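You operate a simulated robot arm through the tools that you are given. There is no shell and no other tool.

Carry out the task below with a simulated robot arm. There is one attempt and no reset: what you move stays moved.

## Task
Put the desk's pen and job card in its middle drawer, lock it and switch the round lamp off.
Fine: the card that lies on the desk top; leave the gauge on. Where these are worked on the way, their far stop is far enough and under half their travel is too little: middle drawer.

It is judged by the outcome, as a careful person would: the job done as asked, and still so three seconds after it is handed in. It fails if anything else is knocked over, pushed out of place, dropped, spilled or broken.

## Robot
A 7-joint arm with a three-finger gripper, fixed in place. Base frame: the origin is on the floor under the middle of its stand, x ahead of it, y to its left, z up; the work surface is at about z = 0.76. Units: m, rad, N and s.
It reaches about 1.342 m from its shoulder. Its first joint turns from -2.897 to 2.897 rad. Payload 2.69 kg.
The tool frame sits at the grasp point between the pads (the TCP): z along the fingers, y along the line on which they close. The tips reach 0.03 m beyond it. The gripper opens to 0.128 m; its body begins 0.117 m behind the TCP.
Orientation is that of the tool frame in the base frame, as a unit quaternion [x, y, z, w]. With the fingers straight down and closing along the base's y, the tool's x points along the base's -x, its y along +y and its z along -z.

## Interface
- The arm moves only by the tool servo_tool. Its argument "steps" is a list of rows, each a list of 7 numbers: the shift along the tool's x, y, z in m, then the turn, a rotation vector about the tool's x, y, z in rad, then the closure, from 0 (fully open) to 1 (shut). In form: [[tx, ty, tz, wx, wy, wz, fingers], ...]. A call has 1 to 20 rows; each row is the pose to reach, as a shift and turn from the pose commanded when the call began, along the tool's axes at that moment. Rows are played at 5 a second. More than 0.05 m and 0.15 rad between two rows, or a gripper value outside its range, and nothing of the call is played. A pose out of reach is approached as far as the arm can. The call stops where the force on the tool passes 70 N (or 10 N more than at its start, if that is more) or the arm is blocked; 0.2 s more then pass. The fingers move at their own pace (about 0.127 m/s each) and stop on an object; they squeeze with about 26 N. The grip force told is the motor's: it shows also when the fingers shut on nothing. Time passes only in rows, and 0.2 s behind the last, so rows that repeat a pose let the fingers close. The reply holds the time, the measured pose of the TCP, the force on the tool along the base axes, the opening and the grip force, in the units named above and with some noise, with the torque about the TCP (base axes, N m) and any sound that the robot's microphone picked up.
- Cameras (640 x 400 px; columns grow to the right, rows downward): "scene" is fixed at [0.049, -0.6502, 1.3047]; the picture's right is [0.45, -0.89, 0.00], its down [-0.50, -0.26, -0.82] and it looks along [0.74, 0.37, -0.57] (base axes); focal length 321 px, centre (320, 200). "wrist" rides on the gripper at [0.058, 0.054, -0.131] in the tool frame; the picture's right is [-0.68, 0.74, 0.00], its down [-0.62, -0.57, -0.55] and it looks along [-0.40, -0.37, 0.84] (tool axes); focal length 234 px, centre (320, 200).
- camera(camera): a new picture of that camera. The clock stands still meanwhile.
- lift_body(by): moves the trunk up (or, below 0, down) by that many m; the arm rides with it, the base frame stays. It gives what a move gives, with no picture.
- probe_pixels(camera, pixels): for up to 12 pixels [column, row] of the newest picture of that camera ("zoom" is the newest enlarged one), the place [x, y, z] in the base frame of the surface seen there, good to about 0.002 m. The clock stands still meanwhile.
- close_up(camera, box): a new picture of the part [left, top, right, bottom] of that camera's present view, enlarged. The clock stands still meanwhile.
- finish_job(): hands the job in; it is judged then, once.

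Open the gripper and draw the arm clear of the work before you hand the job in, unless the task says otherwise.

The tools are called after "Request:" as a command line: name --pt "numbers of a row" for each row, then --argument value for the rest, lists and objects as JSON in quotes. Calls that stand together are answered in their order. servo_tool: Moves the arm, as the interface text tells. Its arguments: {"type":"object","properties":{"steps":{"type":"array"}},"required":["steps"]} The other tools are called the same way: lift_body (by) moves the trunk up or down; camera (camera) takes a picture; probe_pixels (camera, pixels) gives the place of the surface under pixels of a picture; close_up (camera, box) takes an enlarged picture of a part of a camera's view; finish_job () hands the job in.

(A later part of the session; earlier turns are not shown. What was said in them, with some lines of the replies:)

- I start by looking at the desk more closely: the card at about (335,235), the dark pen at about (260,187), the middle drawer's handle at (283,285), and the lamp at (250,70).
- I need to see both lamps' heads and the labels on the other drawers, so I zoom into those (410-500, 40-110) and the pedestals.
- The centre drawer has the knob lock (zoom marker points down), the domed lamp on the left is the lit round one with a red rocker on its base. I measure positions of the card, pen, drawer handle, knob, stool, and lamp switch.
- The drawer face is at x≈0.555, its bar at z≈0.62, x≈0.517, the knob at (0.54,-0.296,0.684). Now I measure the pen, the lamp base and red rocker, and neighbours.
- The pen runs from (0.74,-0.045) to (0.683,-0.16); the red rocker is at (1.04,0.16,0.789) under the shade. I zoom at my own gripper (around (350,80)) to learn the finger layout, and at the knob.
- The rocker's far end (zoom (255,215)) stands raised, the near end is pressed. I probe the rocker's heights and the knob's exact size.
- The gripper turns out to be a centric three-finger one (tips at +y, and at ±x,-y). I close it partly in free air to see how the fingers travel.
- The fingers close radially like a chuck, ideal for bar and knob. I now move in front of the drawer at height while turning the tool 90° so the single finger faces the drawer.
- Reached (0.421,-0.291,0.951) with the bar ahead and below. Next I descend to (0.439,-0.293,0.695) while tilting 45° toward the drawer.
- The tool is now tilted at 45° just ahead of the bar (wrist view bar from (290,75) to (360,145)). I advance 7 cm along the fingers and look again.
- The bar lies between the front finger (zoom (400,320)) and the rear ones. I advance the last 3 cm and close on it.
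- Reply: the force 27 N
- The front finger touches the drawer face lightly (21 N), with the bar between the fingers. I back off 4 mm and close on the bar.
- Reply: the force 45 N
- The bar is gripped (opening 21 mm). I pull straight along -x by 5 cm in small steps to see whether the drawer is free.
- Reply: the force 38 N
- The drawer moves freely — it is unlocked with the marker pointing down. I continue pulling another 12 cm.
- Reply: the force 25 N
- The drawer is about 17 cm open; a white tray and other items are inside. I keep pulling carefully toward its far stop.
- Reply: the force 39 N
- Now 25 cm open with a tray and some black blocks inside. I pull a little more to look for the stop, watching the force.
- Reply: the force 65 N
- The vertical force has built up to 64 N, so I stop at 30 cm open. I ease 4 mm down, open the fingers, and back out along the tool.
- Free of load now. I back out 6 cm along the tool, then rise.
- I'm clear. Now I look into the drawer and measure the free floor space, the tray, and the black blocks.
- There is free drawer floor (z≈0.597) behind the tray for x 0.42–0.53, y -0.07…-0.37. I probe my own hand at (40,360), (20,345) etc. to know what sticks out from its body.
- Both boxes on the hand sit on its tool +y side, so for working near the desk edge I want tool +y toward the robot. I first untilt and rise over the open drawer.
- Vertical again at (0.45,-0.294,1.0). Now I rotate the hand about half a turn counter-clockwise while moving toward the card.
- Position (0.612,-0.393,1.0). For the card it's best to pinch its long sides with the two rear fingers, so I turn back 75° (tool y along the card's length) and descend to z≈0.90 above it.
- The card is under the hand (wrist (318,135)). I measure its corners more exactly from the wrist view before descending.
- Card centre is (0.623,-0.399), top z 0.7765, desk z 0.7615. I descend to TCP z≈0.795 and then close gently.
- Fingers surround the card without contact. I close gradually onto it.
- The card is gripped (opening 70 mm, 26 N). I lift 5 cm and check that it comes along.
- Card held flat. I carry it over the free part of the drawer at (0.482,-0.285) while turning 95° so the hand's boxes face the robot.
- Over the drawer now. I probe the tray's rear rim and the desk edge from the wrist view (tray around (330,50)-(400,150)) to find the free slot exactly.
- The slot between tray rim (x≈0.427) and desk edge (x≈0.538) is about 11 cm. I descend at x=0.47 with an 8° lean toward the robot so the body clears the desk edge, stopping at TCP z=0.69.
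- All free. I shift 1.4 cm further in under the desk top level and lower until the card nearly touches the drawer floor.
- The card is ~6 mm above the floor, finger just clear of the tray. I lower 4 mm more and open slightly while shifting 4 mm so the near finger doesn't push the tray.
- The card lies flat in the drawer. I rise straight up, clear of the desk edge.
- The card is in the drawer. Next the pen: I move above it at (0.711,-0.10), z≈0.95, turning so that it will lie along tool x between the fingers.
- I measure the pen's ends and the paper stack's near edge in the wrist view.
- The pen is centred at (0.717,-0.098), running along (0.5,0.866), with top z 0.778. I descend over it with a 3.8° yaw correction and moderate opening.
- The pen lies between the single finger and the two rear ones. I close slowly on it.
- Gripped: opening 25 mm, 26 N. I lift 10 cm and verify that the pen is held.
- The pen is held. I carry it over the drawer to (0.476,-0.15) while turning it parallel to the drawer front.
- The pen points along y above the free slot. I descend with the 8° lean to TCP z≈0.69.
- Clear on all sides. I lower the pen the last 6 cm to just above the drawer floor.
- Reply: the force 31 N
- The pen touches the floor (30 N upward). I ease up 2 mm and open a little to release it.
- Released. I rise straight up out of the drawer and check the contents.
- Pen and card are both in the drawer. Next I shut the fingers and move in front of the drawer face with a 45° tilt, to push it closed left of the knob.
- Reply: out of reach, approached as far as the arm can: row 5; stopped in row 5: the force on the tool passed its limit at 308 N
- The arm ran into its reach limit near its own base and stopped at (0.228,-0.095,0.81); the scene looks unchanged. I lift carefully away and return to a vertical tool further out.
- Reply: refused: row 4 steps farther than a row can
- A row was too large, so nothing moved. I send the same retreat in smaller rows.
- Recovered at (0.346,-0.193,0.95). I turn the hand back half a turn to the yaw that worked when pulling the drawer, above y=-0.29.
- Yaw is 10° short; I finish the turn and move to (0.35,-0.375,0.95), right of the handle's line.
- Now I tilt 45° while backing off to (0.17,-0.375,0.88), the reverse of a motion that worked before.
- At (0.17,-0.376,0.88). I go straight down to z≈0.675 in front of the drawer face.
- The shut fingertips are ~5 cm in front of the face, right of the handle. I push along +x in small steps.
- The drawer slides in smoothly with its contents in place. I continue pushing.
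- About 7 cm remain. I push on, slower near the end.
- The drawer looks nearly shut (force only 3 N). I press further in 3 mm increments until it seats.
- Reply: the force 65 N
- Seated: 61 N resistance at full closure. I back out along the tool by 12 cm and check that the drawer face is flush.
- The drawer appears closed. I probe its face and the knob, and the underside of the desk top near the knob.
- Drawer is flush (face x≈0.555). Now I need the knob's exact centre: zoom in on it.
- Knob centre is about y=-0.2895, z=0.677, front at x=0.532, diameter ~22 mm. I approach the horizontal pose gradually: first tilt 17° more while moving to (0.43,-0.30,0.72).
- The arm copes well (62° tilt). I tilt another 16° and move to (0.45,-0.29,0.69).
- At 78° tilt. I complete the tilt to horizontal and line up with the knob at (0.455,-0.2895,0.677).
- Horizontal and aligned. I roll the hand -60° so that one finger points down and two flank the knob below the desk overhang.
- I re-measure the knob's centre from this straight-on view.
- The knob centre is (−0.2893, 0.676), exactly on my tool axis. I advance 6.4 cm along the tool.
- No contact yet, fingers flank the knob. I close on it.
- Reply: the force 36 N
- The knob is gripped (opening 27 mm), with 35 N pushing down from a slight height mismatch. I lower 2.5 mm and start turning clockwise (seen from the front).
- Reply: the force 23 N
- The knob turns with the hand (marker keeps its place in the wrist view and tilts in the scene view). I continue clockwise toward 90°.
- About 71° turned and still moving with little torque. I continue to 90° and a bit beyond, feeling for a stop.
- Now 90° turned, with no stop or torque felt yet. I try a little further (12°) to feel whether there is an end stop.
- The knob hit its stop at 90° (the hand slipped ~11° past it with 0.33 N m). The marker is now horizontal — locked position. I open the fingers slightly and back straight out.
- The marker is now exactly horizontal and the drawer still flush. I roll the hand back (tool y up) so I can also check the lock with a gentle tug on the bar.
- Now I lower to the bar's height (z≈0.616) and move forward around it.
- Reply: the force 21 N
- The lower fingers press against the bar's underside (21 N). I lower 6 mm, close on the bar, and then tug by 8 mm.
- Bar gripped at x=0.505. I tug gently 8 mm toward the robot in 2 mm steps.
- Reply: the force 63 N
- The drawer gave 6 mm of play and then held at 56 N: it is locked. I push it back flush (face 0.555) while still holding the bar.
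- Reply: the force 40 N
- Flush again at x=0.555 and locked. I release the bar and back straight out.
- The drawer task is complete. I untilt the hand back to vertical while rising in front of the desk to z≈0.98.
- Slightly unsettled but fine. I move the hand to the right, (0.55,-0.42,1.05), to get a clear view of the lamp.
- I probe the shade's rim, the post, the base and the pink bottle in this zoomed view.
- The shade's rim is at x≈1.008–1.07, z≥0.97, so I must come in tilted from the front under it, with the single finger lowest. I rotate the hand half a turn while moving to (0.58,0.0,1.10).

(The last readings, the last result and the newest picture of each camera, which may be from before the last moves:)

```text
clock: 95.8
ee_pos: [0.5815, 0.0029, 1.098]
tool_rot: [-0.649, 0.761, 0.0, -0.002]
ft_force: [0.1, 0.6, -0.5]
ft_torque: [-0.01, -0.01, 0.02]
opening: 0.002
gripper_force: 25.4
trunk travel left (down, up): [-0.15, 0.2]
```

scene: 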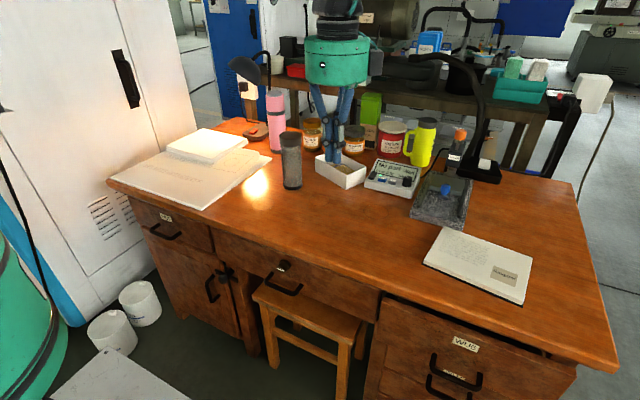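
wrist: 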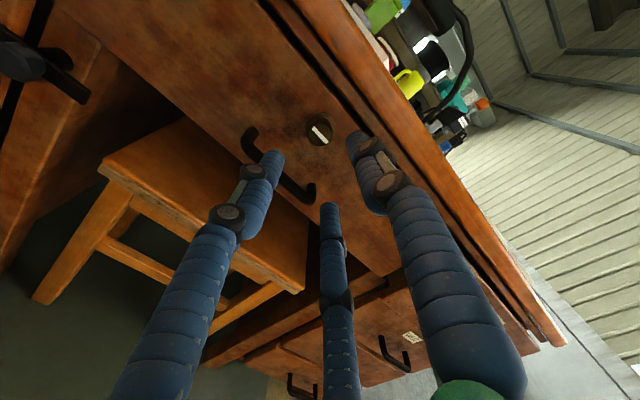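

Heading is 9° short. I finish it while moving to (0.65,0.158,1.08), in line with the rocker.

Request:
servo_tool --pt "-0.041 -0.011 0.005 0 0 -0.04 1" --pt "-0.082 -0.022 0.01 0 0 -0.08 1" --pt "-0.123 -0.0335 0.015 0 0 -0.12 1" --pt "-0.164 -0.0447 0.02 0 0 -0.16 1"

Request:
camera --camera "wrist"

Request:
camera --camera "scene"

```text
clock: 96.8
ee_pos: [0.6521, 0.1545, 1.0771]
tool_rot: [-0.707, 0.707, 0.0, -0.001]
ft_force: [-0.2, -0.3, 0.7]
ft_torque: [0.0, -0.03, 0.0]
opening: 0.0022
gripper_force: 25.6
trunk travel left (down, up): [-0.15, 0.2]
```

```text
taken
```

wrist: 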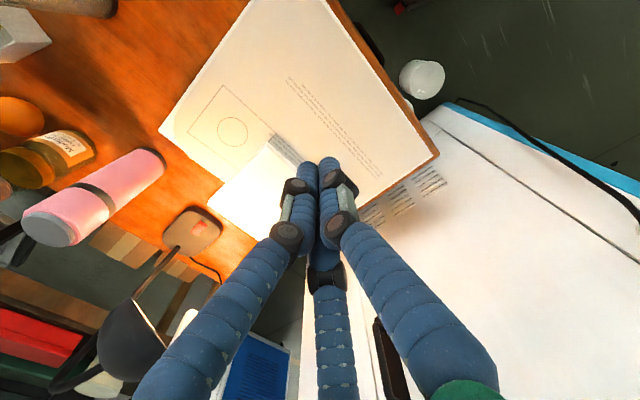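

```text
taken
```

scene: 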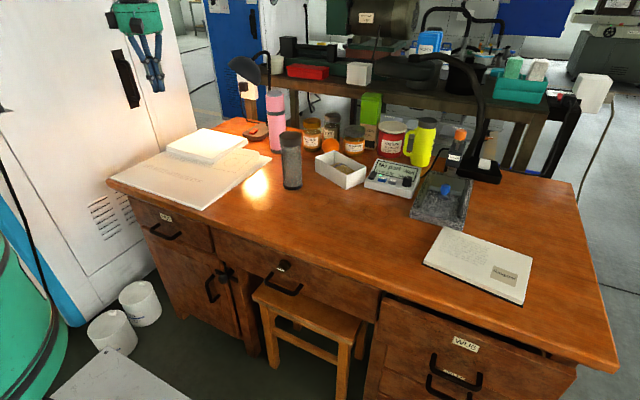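

The wrist view shows the lamp from above (base at (190,230), shade at (135,340)). I zoom and probe it, plus the white cabinet on the left for clearance.

Request:
close_up --camera "wrist" --box '[80, 180, 280, 380]'

Request:
probe_pixels --camera "wrist" --pixels '[[197, 225], [203, 228], [190, 222], [165, 235], [220, 225], [105, 340], [130, 305], [160, 345], [150, 375], [440, 155], [480, 250], [600, 200]]'

Request:
probe_pixels --camera "scene" --pixels '[[60, 100], [110, 130], [180, 110], [150, 60], [190, 60], [100, 200]]'

```text
2.00 times, centred on (180, 280) of wrist
```

zoom: 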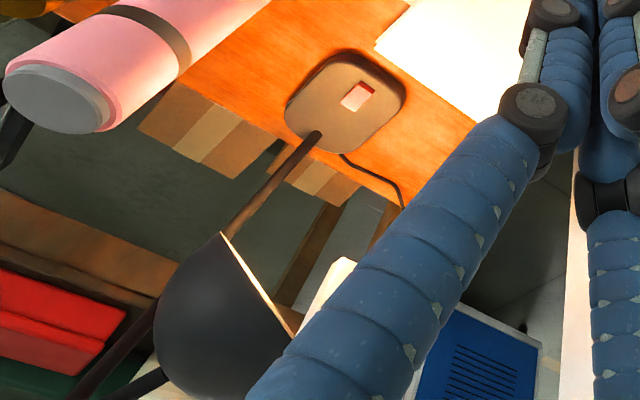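

```text
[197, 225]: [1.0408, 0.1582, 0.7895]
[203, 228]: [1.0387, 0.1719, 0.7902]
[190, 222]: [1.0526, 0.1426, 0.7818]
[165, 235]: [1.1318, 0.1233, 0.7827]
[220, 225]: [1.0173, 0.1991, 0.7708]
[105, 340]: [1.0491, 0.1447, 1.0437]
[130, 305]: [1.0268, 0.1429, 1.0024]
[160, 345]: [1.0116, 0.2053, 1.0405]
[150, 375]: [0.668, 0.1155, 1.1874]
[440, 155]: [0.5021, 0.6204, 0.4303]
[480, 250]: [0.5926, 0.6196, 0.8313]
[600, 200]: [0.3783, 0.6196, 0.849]
```

```text
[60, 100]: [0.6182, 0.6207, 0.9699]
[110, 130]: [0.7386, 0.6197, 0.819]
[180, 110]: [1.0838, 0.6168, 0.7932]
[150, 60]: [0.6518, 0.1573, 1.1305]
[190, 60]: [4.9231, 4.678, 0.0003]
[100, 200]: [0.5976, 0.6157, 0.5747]
```

Clearances look fine (cabinet at y=0.62). I tilt the hand 45° forward while moving to (0.80,0.162,0.95).

Request:
servo_tool --pt "-0.001 -0.0185 0.016 0.098 0 0 1" --pt "-0.002 -0.037 0.032 0.196 0 0 1" --pt "-0.003 -0.0555 0.048 0.294 0 0 1" --pt "-0.004 -0.074 0.064 0.392 0 0 1" --pt "-0.005 -0.0925 0.08 0.49 0 0 1" --pt "-0.006 -0.111 0.096 0.588 0 0 1" --pt "-0.007 -0.1295 0.112 0.686 0 0 1" --pt "-0.0075 -0.148 0.127 0.785 0 0 1"

Request:
camera --camera "wrist"

Request:
camera --camera "scene"

```text
clock: 98.6
ee_pos: [0.8005, 0.1633, 0.9519]
tool_rot: [0.654, -0.653, 0.271, -0.269]
ft_force: [0.5, 0.1, 0.5]
ft_torque: [0.0, 0.05, 0.0]
opening: 0.0024
gripper_force: 26.2
trunk travel left (down, up): [-0.15, 0.2]
```

```text
taken
```

wrist: 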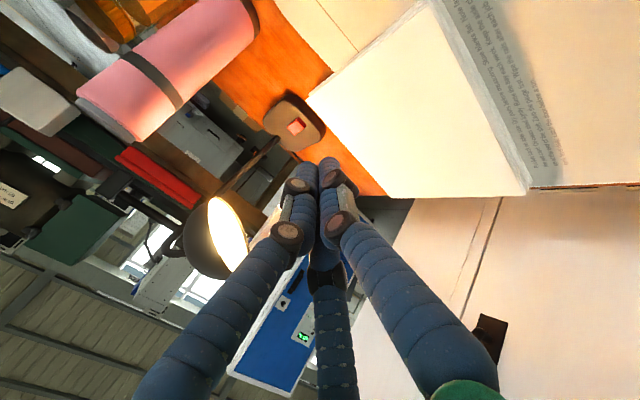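

```text
taken
```

scene: 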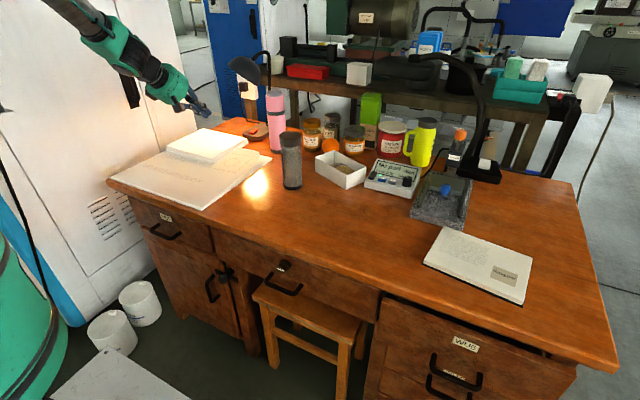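

I zoom in on the rocker from here (wrist (297,127)) to refine its position.

Request:
close_up --camera "wrist" --box '[260, 85, 340, 160]'

Request:
probe_pixels --camera "wrist" --pixels '[[290, 127], [297, 126], [303, 125], [296, 121], [297, 132], [285, 135], [310, 115], [280, 110], [245, 245], [215, 200], [225, 270], [190, 240]]'

```text
5.33 times, centred on (300, 122) of wrist
```

zoom: 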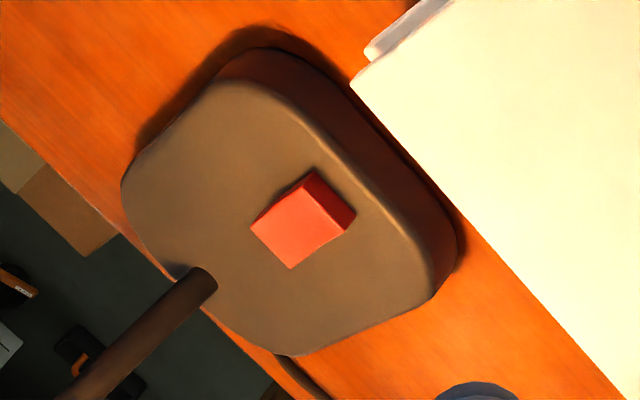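

```text
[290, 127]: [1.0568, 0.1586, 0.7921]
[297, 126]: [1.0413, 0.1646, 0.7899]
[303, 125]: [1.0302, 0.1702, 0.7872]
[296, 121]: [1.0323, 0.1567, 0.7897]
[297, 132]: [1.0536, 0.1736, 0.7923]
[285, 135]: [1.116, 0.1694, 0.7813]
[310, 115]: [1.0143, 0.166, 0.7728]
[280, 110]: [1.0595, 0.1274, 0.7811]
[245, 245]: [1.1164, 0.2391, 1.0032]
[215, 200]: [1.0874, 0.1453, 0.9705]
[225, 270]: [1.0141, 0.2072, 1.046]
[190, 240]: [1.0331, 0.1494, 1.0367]
```

The far half of the rocker (x≈1.055, y≈0.165, z 0.792) stands 3–4 mm higher than the near half. I descend and advance to (0.965,0.165,0.865), below the shade level.

Request:
servo_tool --pt "-0.0005 0 0.0424 0 0 0 1" --pt "-0.001 0 0.0849 0 0 0 1" --pt "-0.0017 -0.0021 0.1251 0 0 0 1" --pt "-0.0017 -0.0304 0.1534 0 0 0 1" --pt "-0.0017 -0.0551 0.1782 0 0 0 1" --pt "-0.0017 -0.0551 0.1782 0 0 0 1"

Request:
camera --camera "wrist"

Request:
close_up --camera "scene" --box '[160, 40, 320, 170]'

```text
clock: 100.0
ee_pos: [0.9682, 0.1655, 0.8622]
tool_rot: [-0.654, 0.654, -0.27, 0.268]
ft_force: [0.7, 0.4, -0.9]
ft_torque: [0.01, -0.01, 0.01]
opening: 0.0022
gripper_force: 26.4
trunk travel left (down, up): [-0.15, 0.2]
```

```text
taken
```

wrist: 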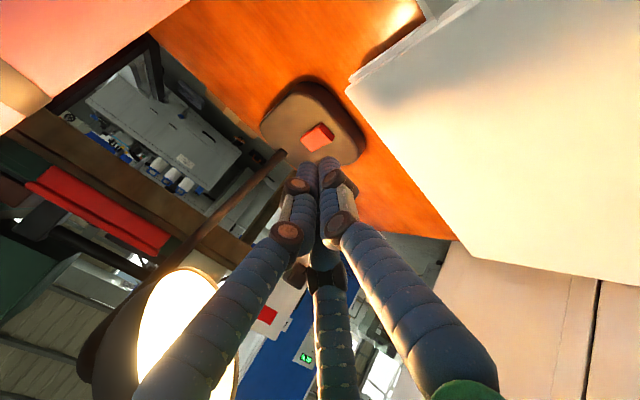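

```text
3.08 times, centred on (240, 105) of scene
```

zoom: 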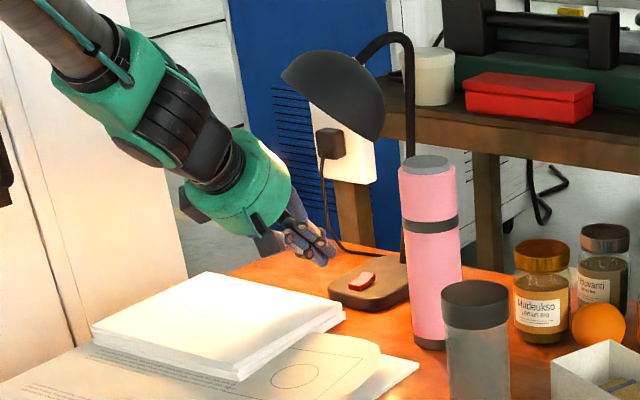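

Clear of shade and papers. I advance another 8 cm to above the rocker's far half.

Request:
servo_tool --pt "0 -0.0212 0.0212 0 0 0 1" --pt "0 -0.0424 0.0424 0 0 0 1" --pt "0 -0.058 0.058 0 0 0 1" --pt "0 -0.058 0.058 0 0 0 1"

Request:
camera --camera "wrist"

Request:
close_up --camera "scene" --box '[200, 60, 300, 150]'

```text
clock: 101.0
ee_pos: [1.0473, 0.1656, 0.8628]
tool_rot: [-0.654, 0.654, -0.27, 0.269]
ft_force: [0.4, 0.7, -0.2]
ft_torque: [0.01, 0.01, 0.02]
opening: 0.0022
gripper_force: 26.2
trunk travel left (down, up): [-0.15, 0.2]
```

```text
taken
```

wrist: 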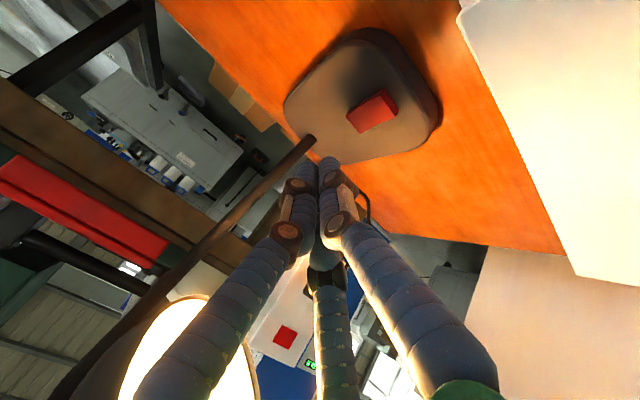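

```text
4.44 times, centred on (250, 105) of scene
```

zoom: 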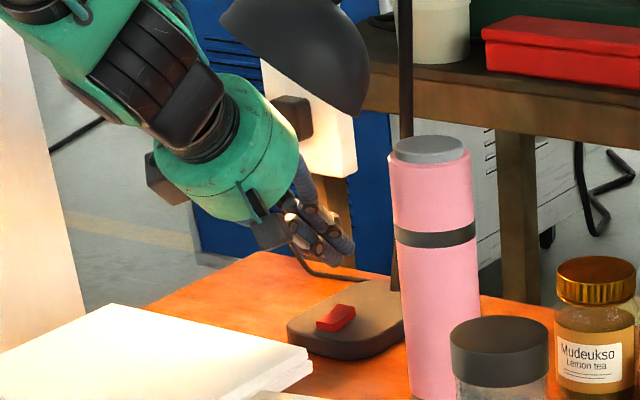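

Positioned at (1.047,0.166,0.863). I descend straight down 2.6 cm, to just above the rocker.

Request:
servo_tool --pt "0 0.008 0.008 0 0 0 1" --pt "0 0.014 0.014 0 0 0 1" --pt "0 0.0184 0.0184 0 0 0 1" --pt "0 0.0184 0.0184 0 0 0 1"

Request:
close_up --camera "scene" --box '[230, 95, 290, 145]'

Request:
close_up --camera "wrist" --box '[270, 80, 430, 200]'

```text
clock: 102.0
ee_pos: [1.0476, 0.1658, 0.8372]
tool_rot: [0.655, -0.653, 0.27, -0.269]
ft_force: [1.4, 0.1, 0.3]
ft_torque: [-0.02, -0.01, 0.0]
opening: 0.0024
gripper_force: 25.9
trunk travel left (down, up): [-0.15, 0.2]
```

```text
8.00 times, centred on (260, 120) of scene
```

zoom: 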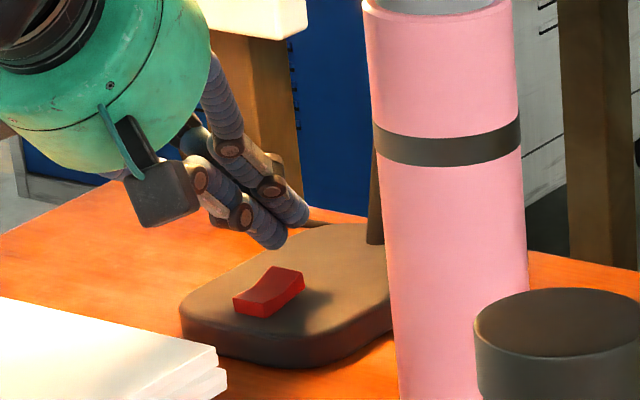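

```text
3.33 times, centred on (350, 140) of wrist
```

zoom: 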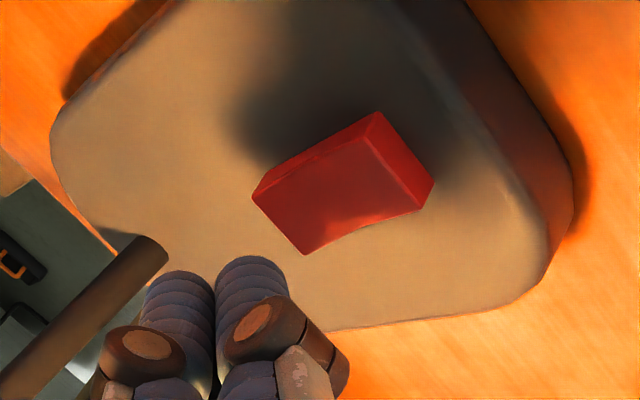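

The tip hangs ~1 cm above the rocker's far half. I lower in 2–3 mm steps, watching the vertical force.

Request:
servo_tool --pt "0 0.0018 0.0018 0 0 0 1" --pt "0 0.0035 0.0035 0 0 0 1" --pt "0 0.005 0.005 0 0 0 1" --pt "0 0.0065 0.0065 0 0 0 1"

Request:
close_up --camera "scene" --box '[230, 95, 290, 145]'

Request:
close_up --camera "wrist" --box '[270, 80, 430, 200]'

```text
clock: 103.0
ee_pos: [1.0476, 0.1656, 0.827]
tool_rot: [0.654, -0.654, 0.27, -0.268]
ft_force: [0.5, 0.2, -0.2]
ft_torque: [0.02, 0.02, -0.03]
opening: 0.0021
gripper_force: 26.1
trunk travel left (down, up): [-0.15, 0.2]
```

```text
8.00 times, centred on (260, 120) of scene
```

zoom: 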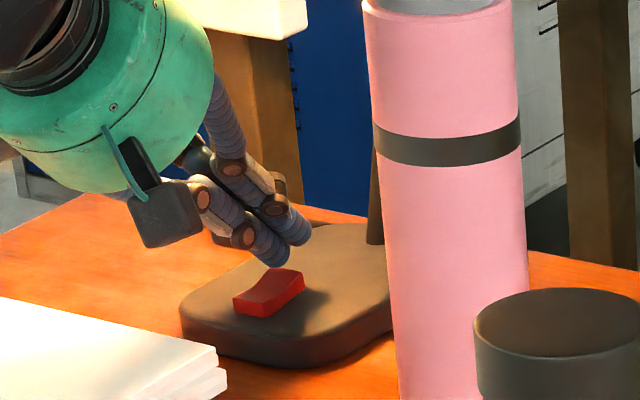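

```text
3.33 times, centred on (350, 140) of wrist
```

zoom: 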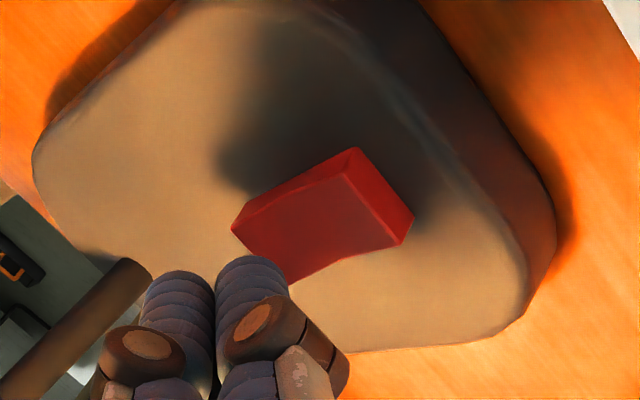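

Nearly touching, no force yet. I continue down in 1.5 mm steps.

Request:
servo_tool --pt "0 0.001 0.001 0 0 0 1" --pt "0 0.002 0.002 0 0 0 1" --pt "0 0.003 0.003 0 0 0 1"

Request:
close_up --camera "scene" --box '[230, 95, 290, 145]'

Request:
close_up --camera "wrist" --box '[270, 80, 430, 200]'

```text
clock: 103.8
ee_pos: [1.0481, 0.1651, 0.8229]
tool_rot: [0.655, -0.652, 0.27, -0.269]
ft_force: [-0.1, 0.3, -0.9]
ft_torque: [-0.03, -0.02, 0.03]
opening: 0.0023
gripper_force: 26.1
trunk travel left (down, up): [-0.15, 0.2]
```

```text
8.00 times, centred on (260, 120) of scene
```

zoom: 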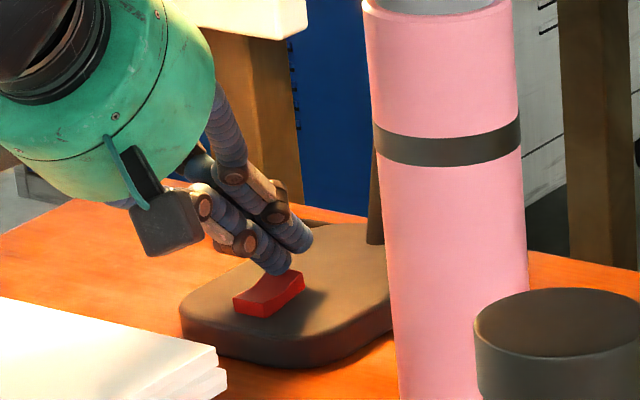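

```text
3.33 times, centred on (350, 140) of wrist
```

zoom: 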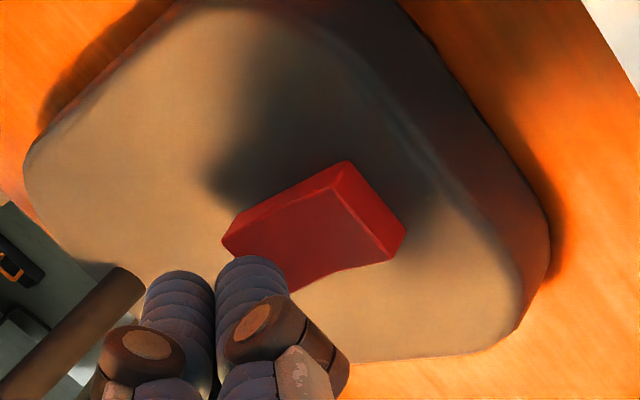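

Still no force; the tip is right at the rocker's far end. Four more 1.4 mm steps down.

Request:
servo_tool --pt "0 0.001 0.001 0 0 0 1" --pt "0 0.002 0.002 0 0 0 1" --pt "0 0.003 0.003 0 0 0 1" --pt "0 0.004 0.004 0 0 0 1"

Request:
close_up --camera "scene" --box '[230, 95, 290, 145]'

Request:
close_up --camera "wrist" --box '[270, 80, 430, 200]'

```text
clock: 104.8
ee_pos: [1.0483, 0.1644, 0.8192]
tool_rot: [0.654, -0.652, 0.271, -0.27]
ft_force: [-3.9, -0.9, 21.3]
ft_torque: [-0.03, -0.05, 0.0]
opening: 0.0022
gripper_force: 25.9
trunk travel left (down, up): [-0.15, 0.2]
heard: click
```

```text
8.00 times, centred on (260, 120) of scene
```

zoom: 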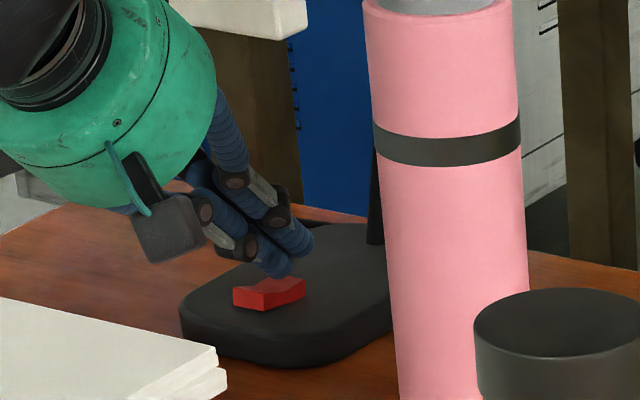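

```text
3.33 times, centred on (350, 140) of wrist
```

zoom: 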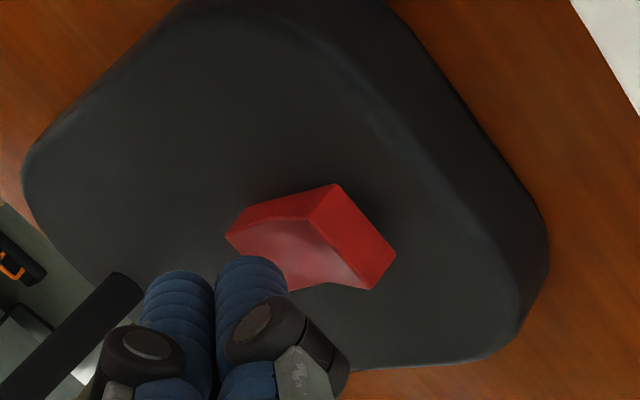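

A click was heard and the lamp has gone out; the rocker has tipped. I lift straight up 3.5 cm, then back out along the way I came.

Request:
servo_tool --pt "0 -0.004 -0.004 0 0 0 1" --pt "0 -0.014 -0.014 0 0 0 1" --pt "0 -0.027 -0.027 0 0 0 1" --pt "0 -0.0059 -0.0483 0 0 0 1" --pt "0 0.0188 -0.073 0 0 0 1" --pt "0 0.0436 -0.0978 0 0 0 1" --pt "0 0.0683 -0.1225 0 0 0 1"

Request:
camera --camera "scene"

Request:
camera --camera "wrist"

```text
clock: 106.4
ee_pos: [0.9118, 0.1659, 0.8553]
tool_rot: [0.654, -0.654, 0.27, -0.269]
ft_force: [0.7, 0.0, 0.0]
ft_torque: [-0.01, 0.01, 0.03]
opening: 0.0024
gripper_force: 26.1
trunk travel left (down, up): [-0.15, 0.2]
```

```text
taken
```

scene: 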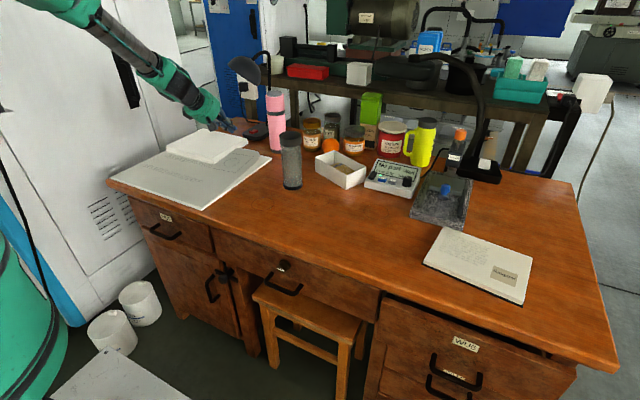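

```text
taken
```

wrist: 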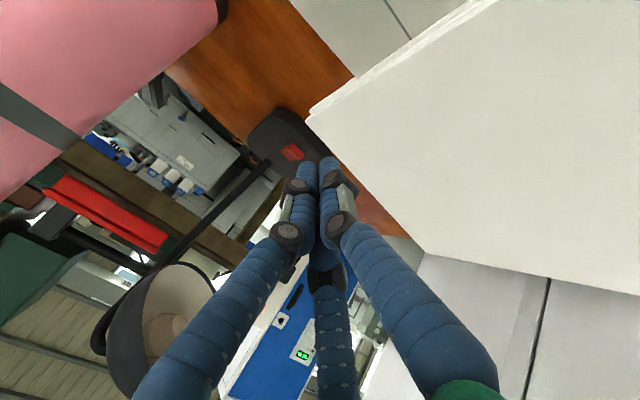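

The lamp is off and everything else stands as before. I retreat along the tool away from the lamp and papers.

Request:
servo_tool --pt "0 0.004 -0.04 0 0 0 1" --pt "0 0.008 -0.08 0 0 0 1" --pt "0 0.012 -0.12 0 0 0 1" --pt "0 0.016 -0.155 0 0 0 1" --pt "0 0.0212 -0.191 0 0 0 1"

Request:
servo_tool --pt "0 0.01 -0.03 -0.098 0 0 0.8" --pt "0.01 0.02 -0.05 -0.196 0 0 0.6" --pt "0.02 0.03 -0.07 -0.294 0 0 0.4" --pt "0.03 0.04 -0.09 -0.392 0 0 0.2" --pt "0.04 0.05 -0.11 -0.49 0 0 0" --pt "0.06 0.055 -0.125 -0.588 0 0 0" --pt "0.08 0.06 -0.14 -0.686 0 0 0" --pt "0.1 0.065 -0.15 -0.785 0 0 0"

Request:
camera --camera "scene"

```text
clock: 107.6
ee_pos: [0.763, 0.1665, 0.9742]
tool_rot: [-0.653, 0.654, -0.27, 0.269]
ft_force: [0.8, 1.2, -0.5]
ft_torque: [0.02, -0.02, -0.04]
opening: 0.0024
gripper_force: 25.9
trunk travel left (down, up): [-0.15, 0.2]
```

```text
clock: 109.4
ee_pos: [0.6108, 0.0656, 1.0365]
tool_rot: [0.708, -0.706, -0.001, 0.002]
ft_force: [0.3, -0.3, 0.1]
ft_torque: [0.01, -0.03, 0.01]
opening: 0.128
gripper_force: 0.0
trunk travel left (down, up): [-0.15, 0.2]
```

```text
taken
```

scene: 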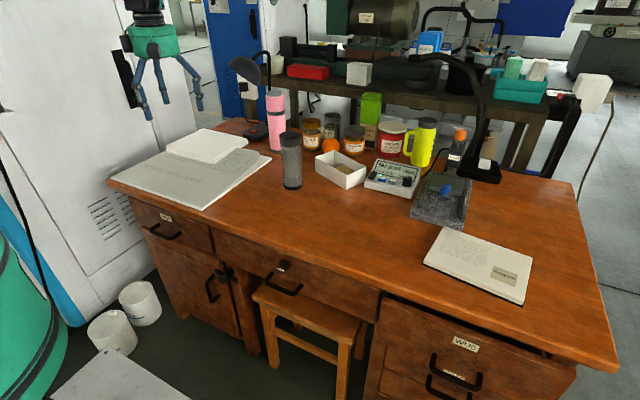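

The hand is open and clear. Final checks: the gauge's lamp, the lock knob and drawer flushness, and the round lamp.

Request:
close_up --camera "scene" --box '[350, 140, 450, 210]'

Request:
close_up --camera "scene" --box '[200, 220, 380, 320]'

Request:
close_up --camera "scene" --box '[210, 40, 330, 160]'

Request:
probe_pixels --camera "scene" --pixels '[[250, 260], [320, 290], [345, 300], [254, 129], [244, 68], [234, 58], [275, 110], [290, 160]]'

```text
5.71 times, centred on (400, 175) of scene
```

zoom: 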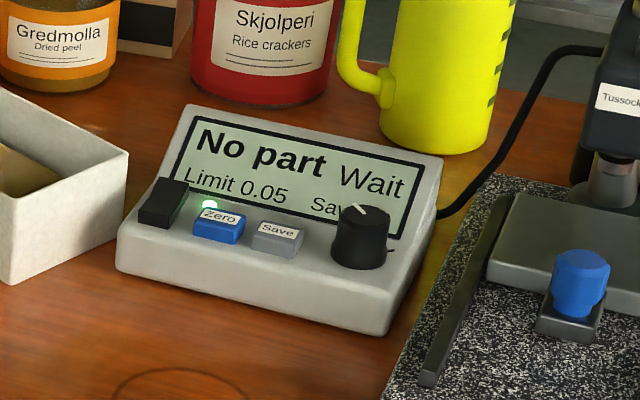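

```text
3.56 times, centred on (290, 270) of scene
```

zoom: 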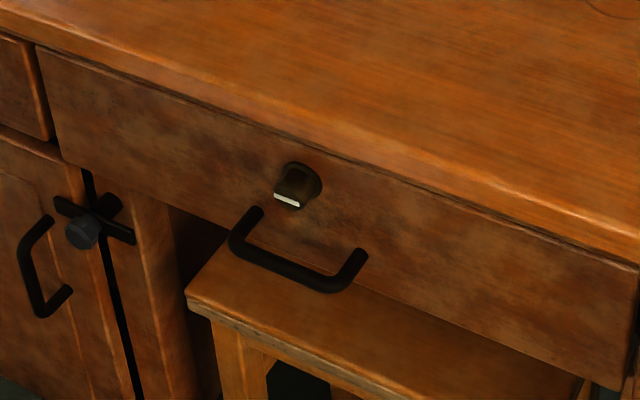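

```text
3.33 times, centred on (270, 100) of scene
```

zoom: 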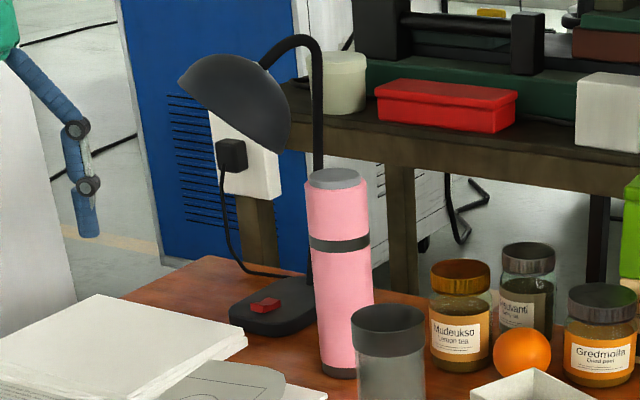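

```text
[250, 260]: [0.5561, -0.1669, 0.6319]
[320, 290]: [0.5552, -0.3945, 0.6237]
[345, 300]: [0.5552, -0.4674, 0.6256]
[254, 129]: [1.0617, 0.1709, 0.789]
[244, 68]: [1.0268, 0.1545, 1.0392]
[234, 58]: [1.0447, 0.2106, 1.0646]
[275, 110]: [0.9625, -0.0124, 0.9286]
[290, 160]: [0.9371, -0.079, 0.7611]
```

The gauge is still on, the drawer is flush with its knob turned to locked, the round lamp is off, and nothing else has moved. The gripper is open and clear, so I hand the job in.

Request:
finish_job

```text
The job is handed in.
```

The job is handed in: the pen and the job card are in the middle drawer, the drawer is closed and locked, and the round lamp is off.

- **Drawer:** I opened it about 30 cm, put the card and pen on the free floor behind the tray, and pushed it shut. I stopped short of its far stop. I took 30 cm to be well over half its travel, but did not measure the full travel.
- **Lock:** I turned the knob 90° clockwise to its stop. A test tug gave 6 mm of play and then held at 56 N, and I pushed the drawer back flush afterwards.
- **Lamp:** Pressing the rocker gave a click and the light went out.
- **Gauge:** I left it alone; its green light is still on.
- **Arm stop:** After placing the pen, the arm hit its reach limit in front of the drawer. It stopped on a 308 N force spike. The pictures taken afterwards showed nothing moved or knocked over.

The gripper is open and clear of the desk.
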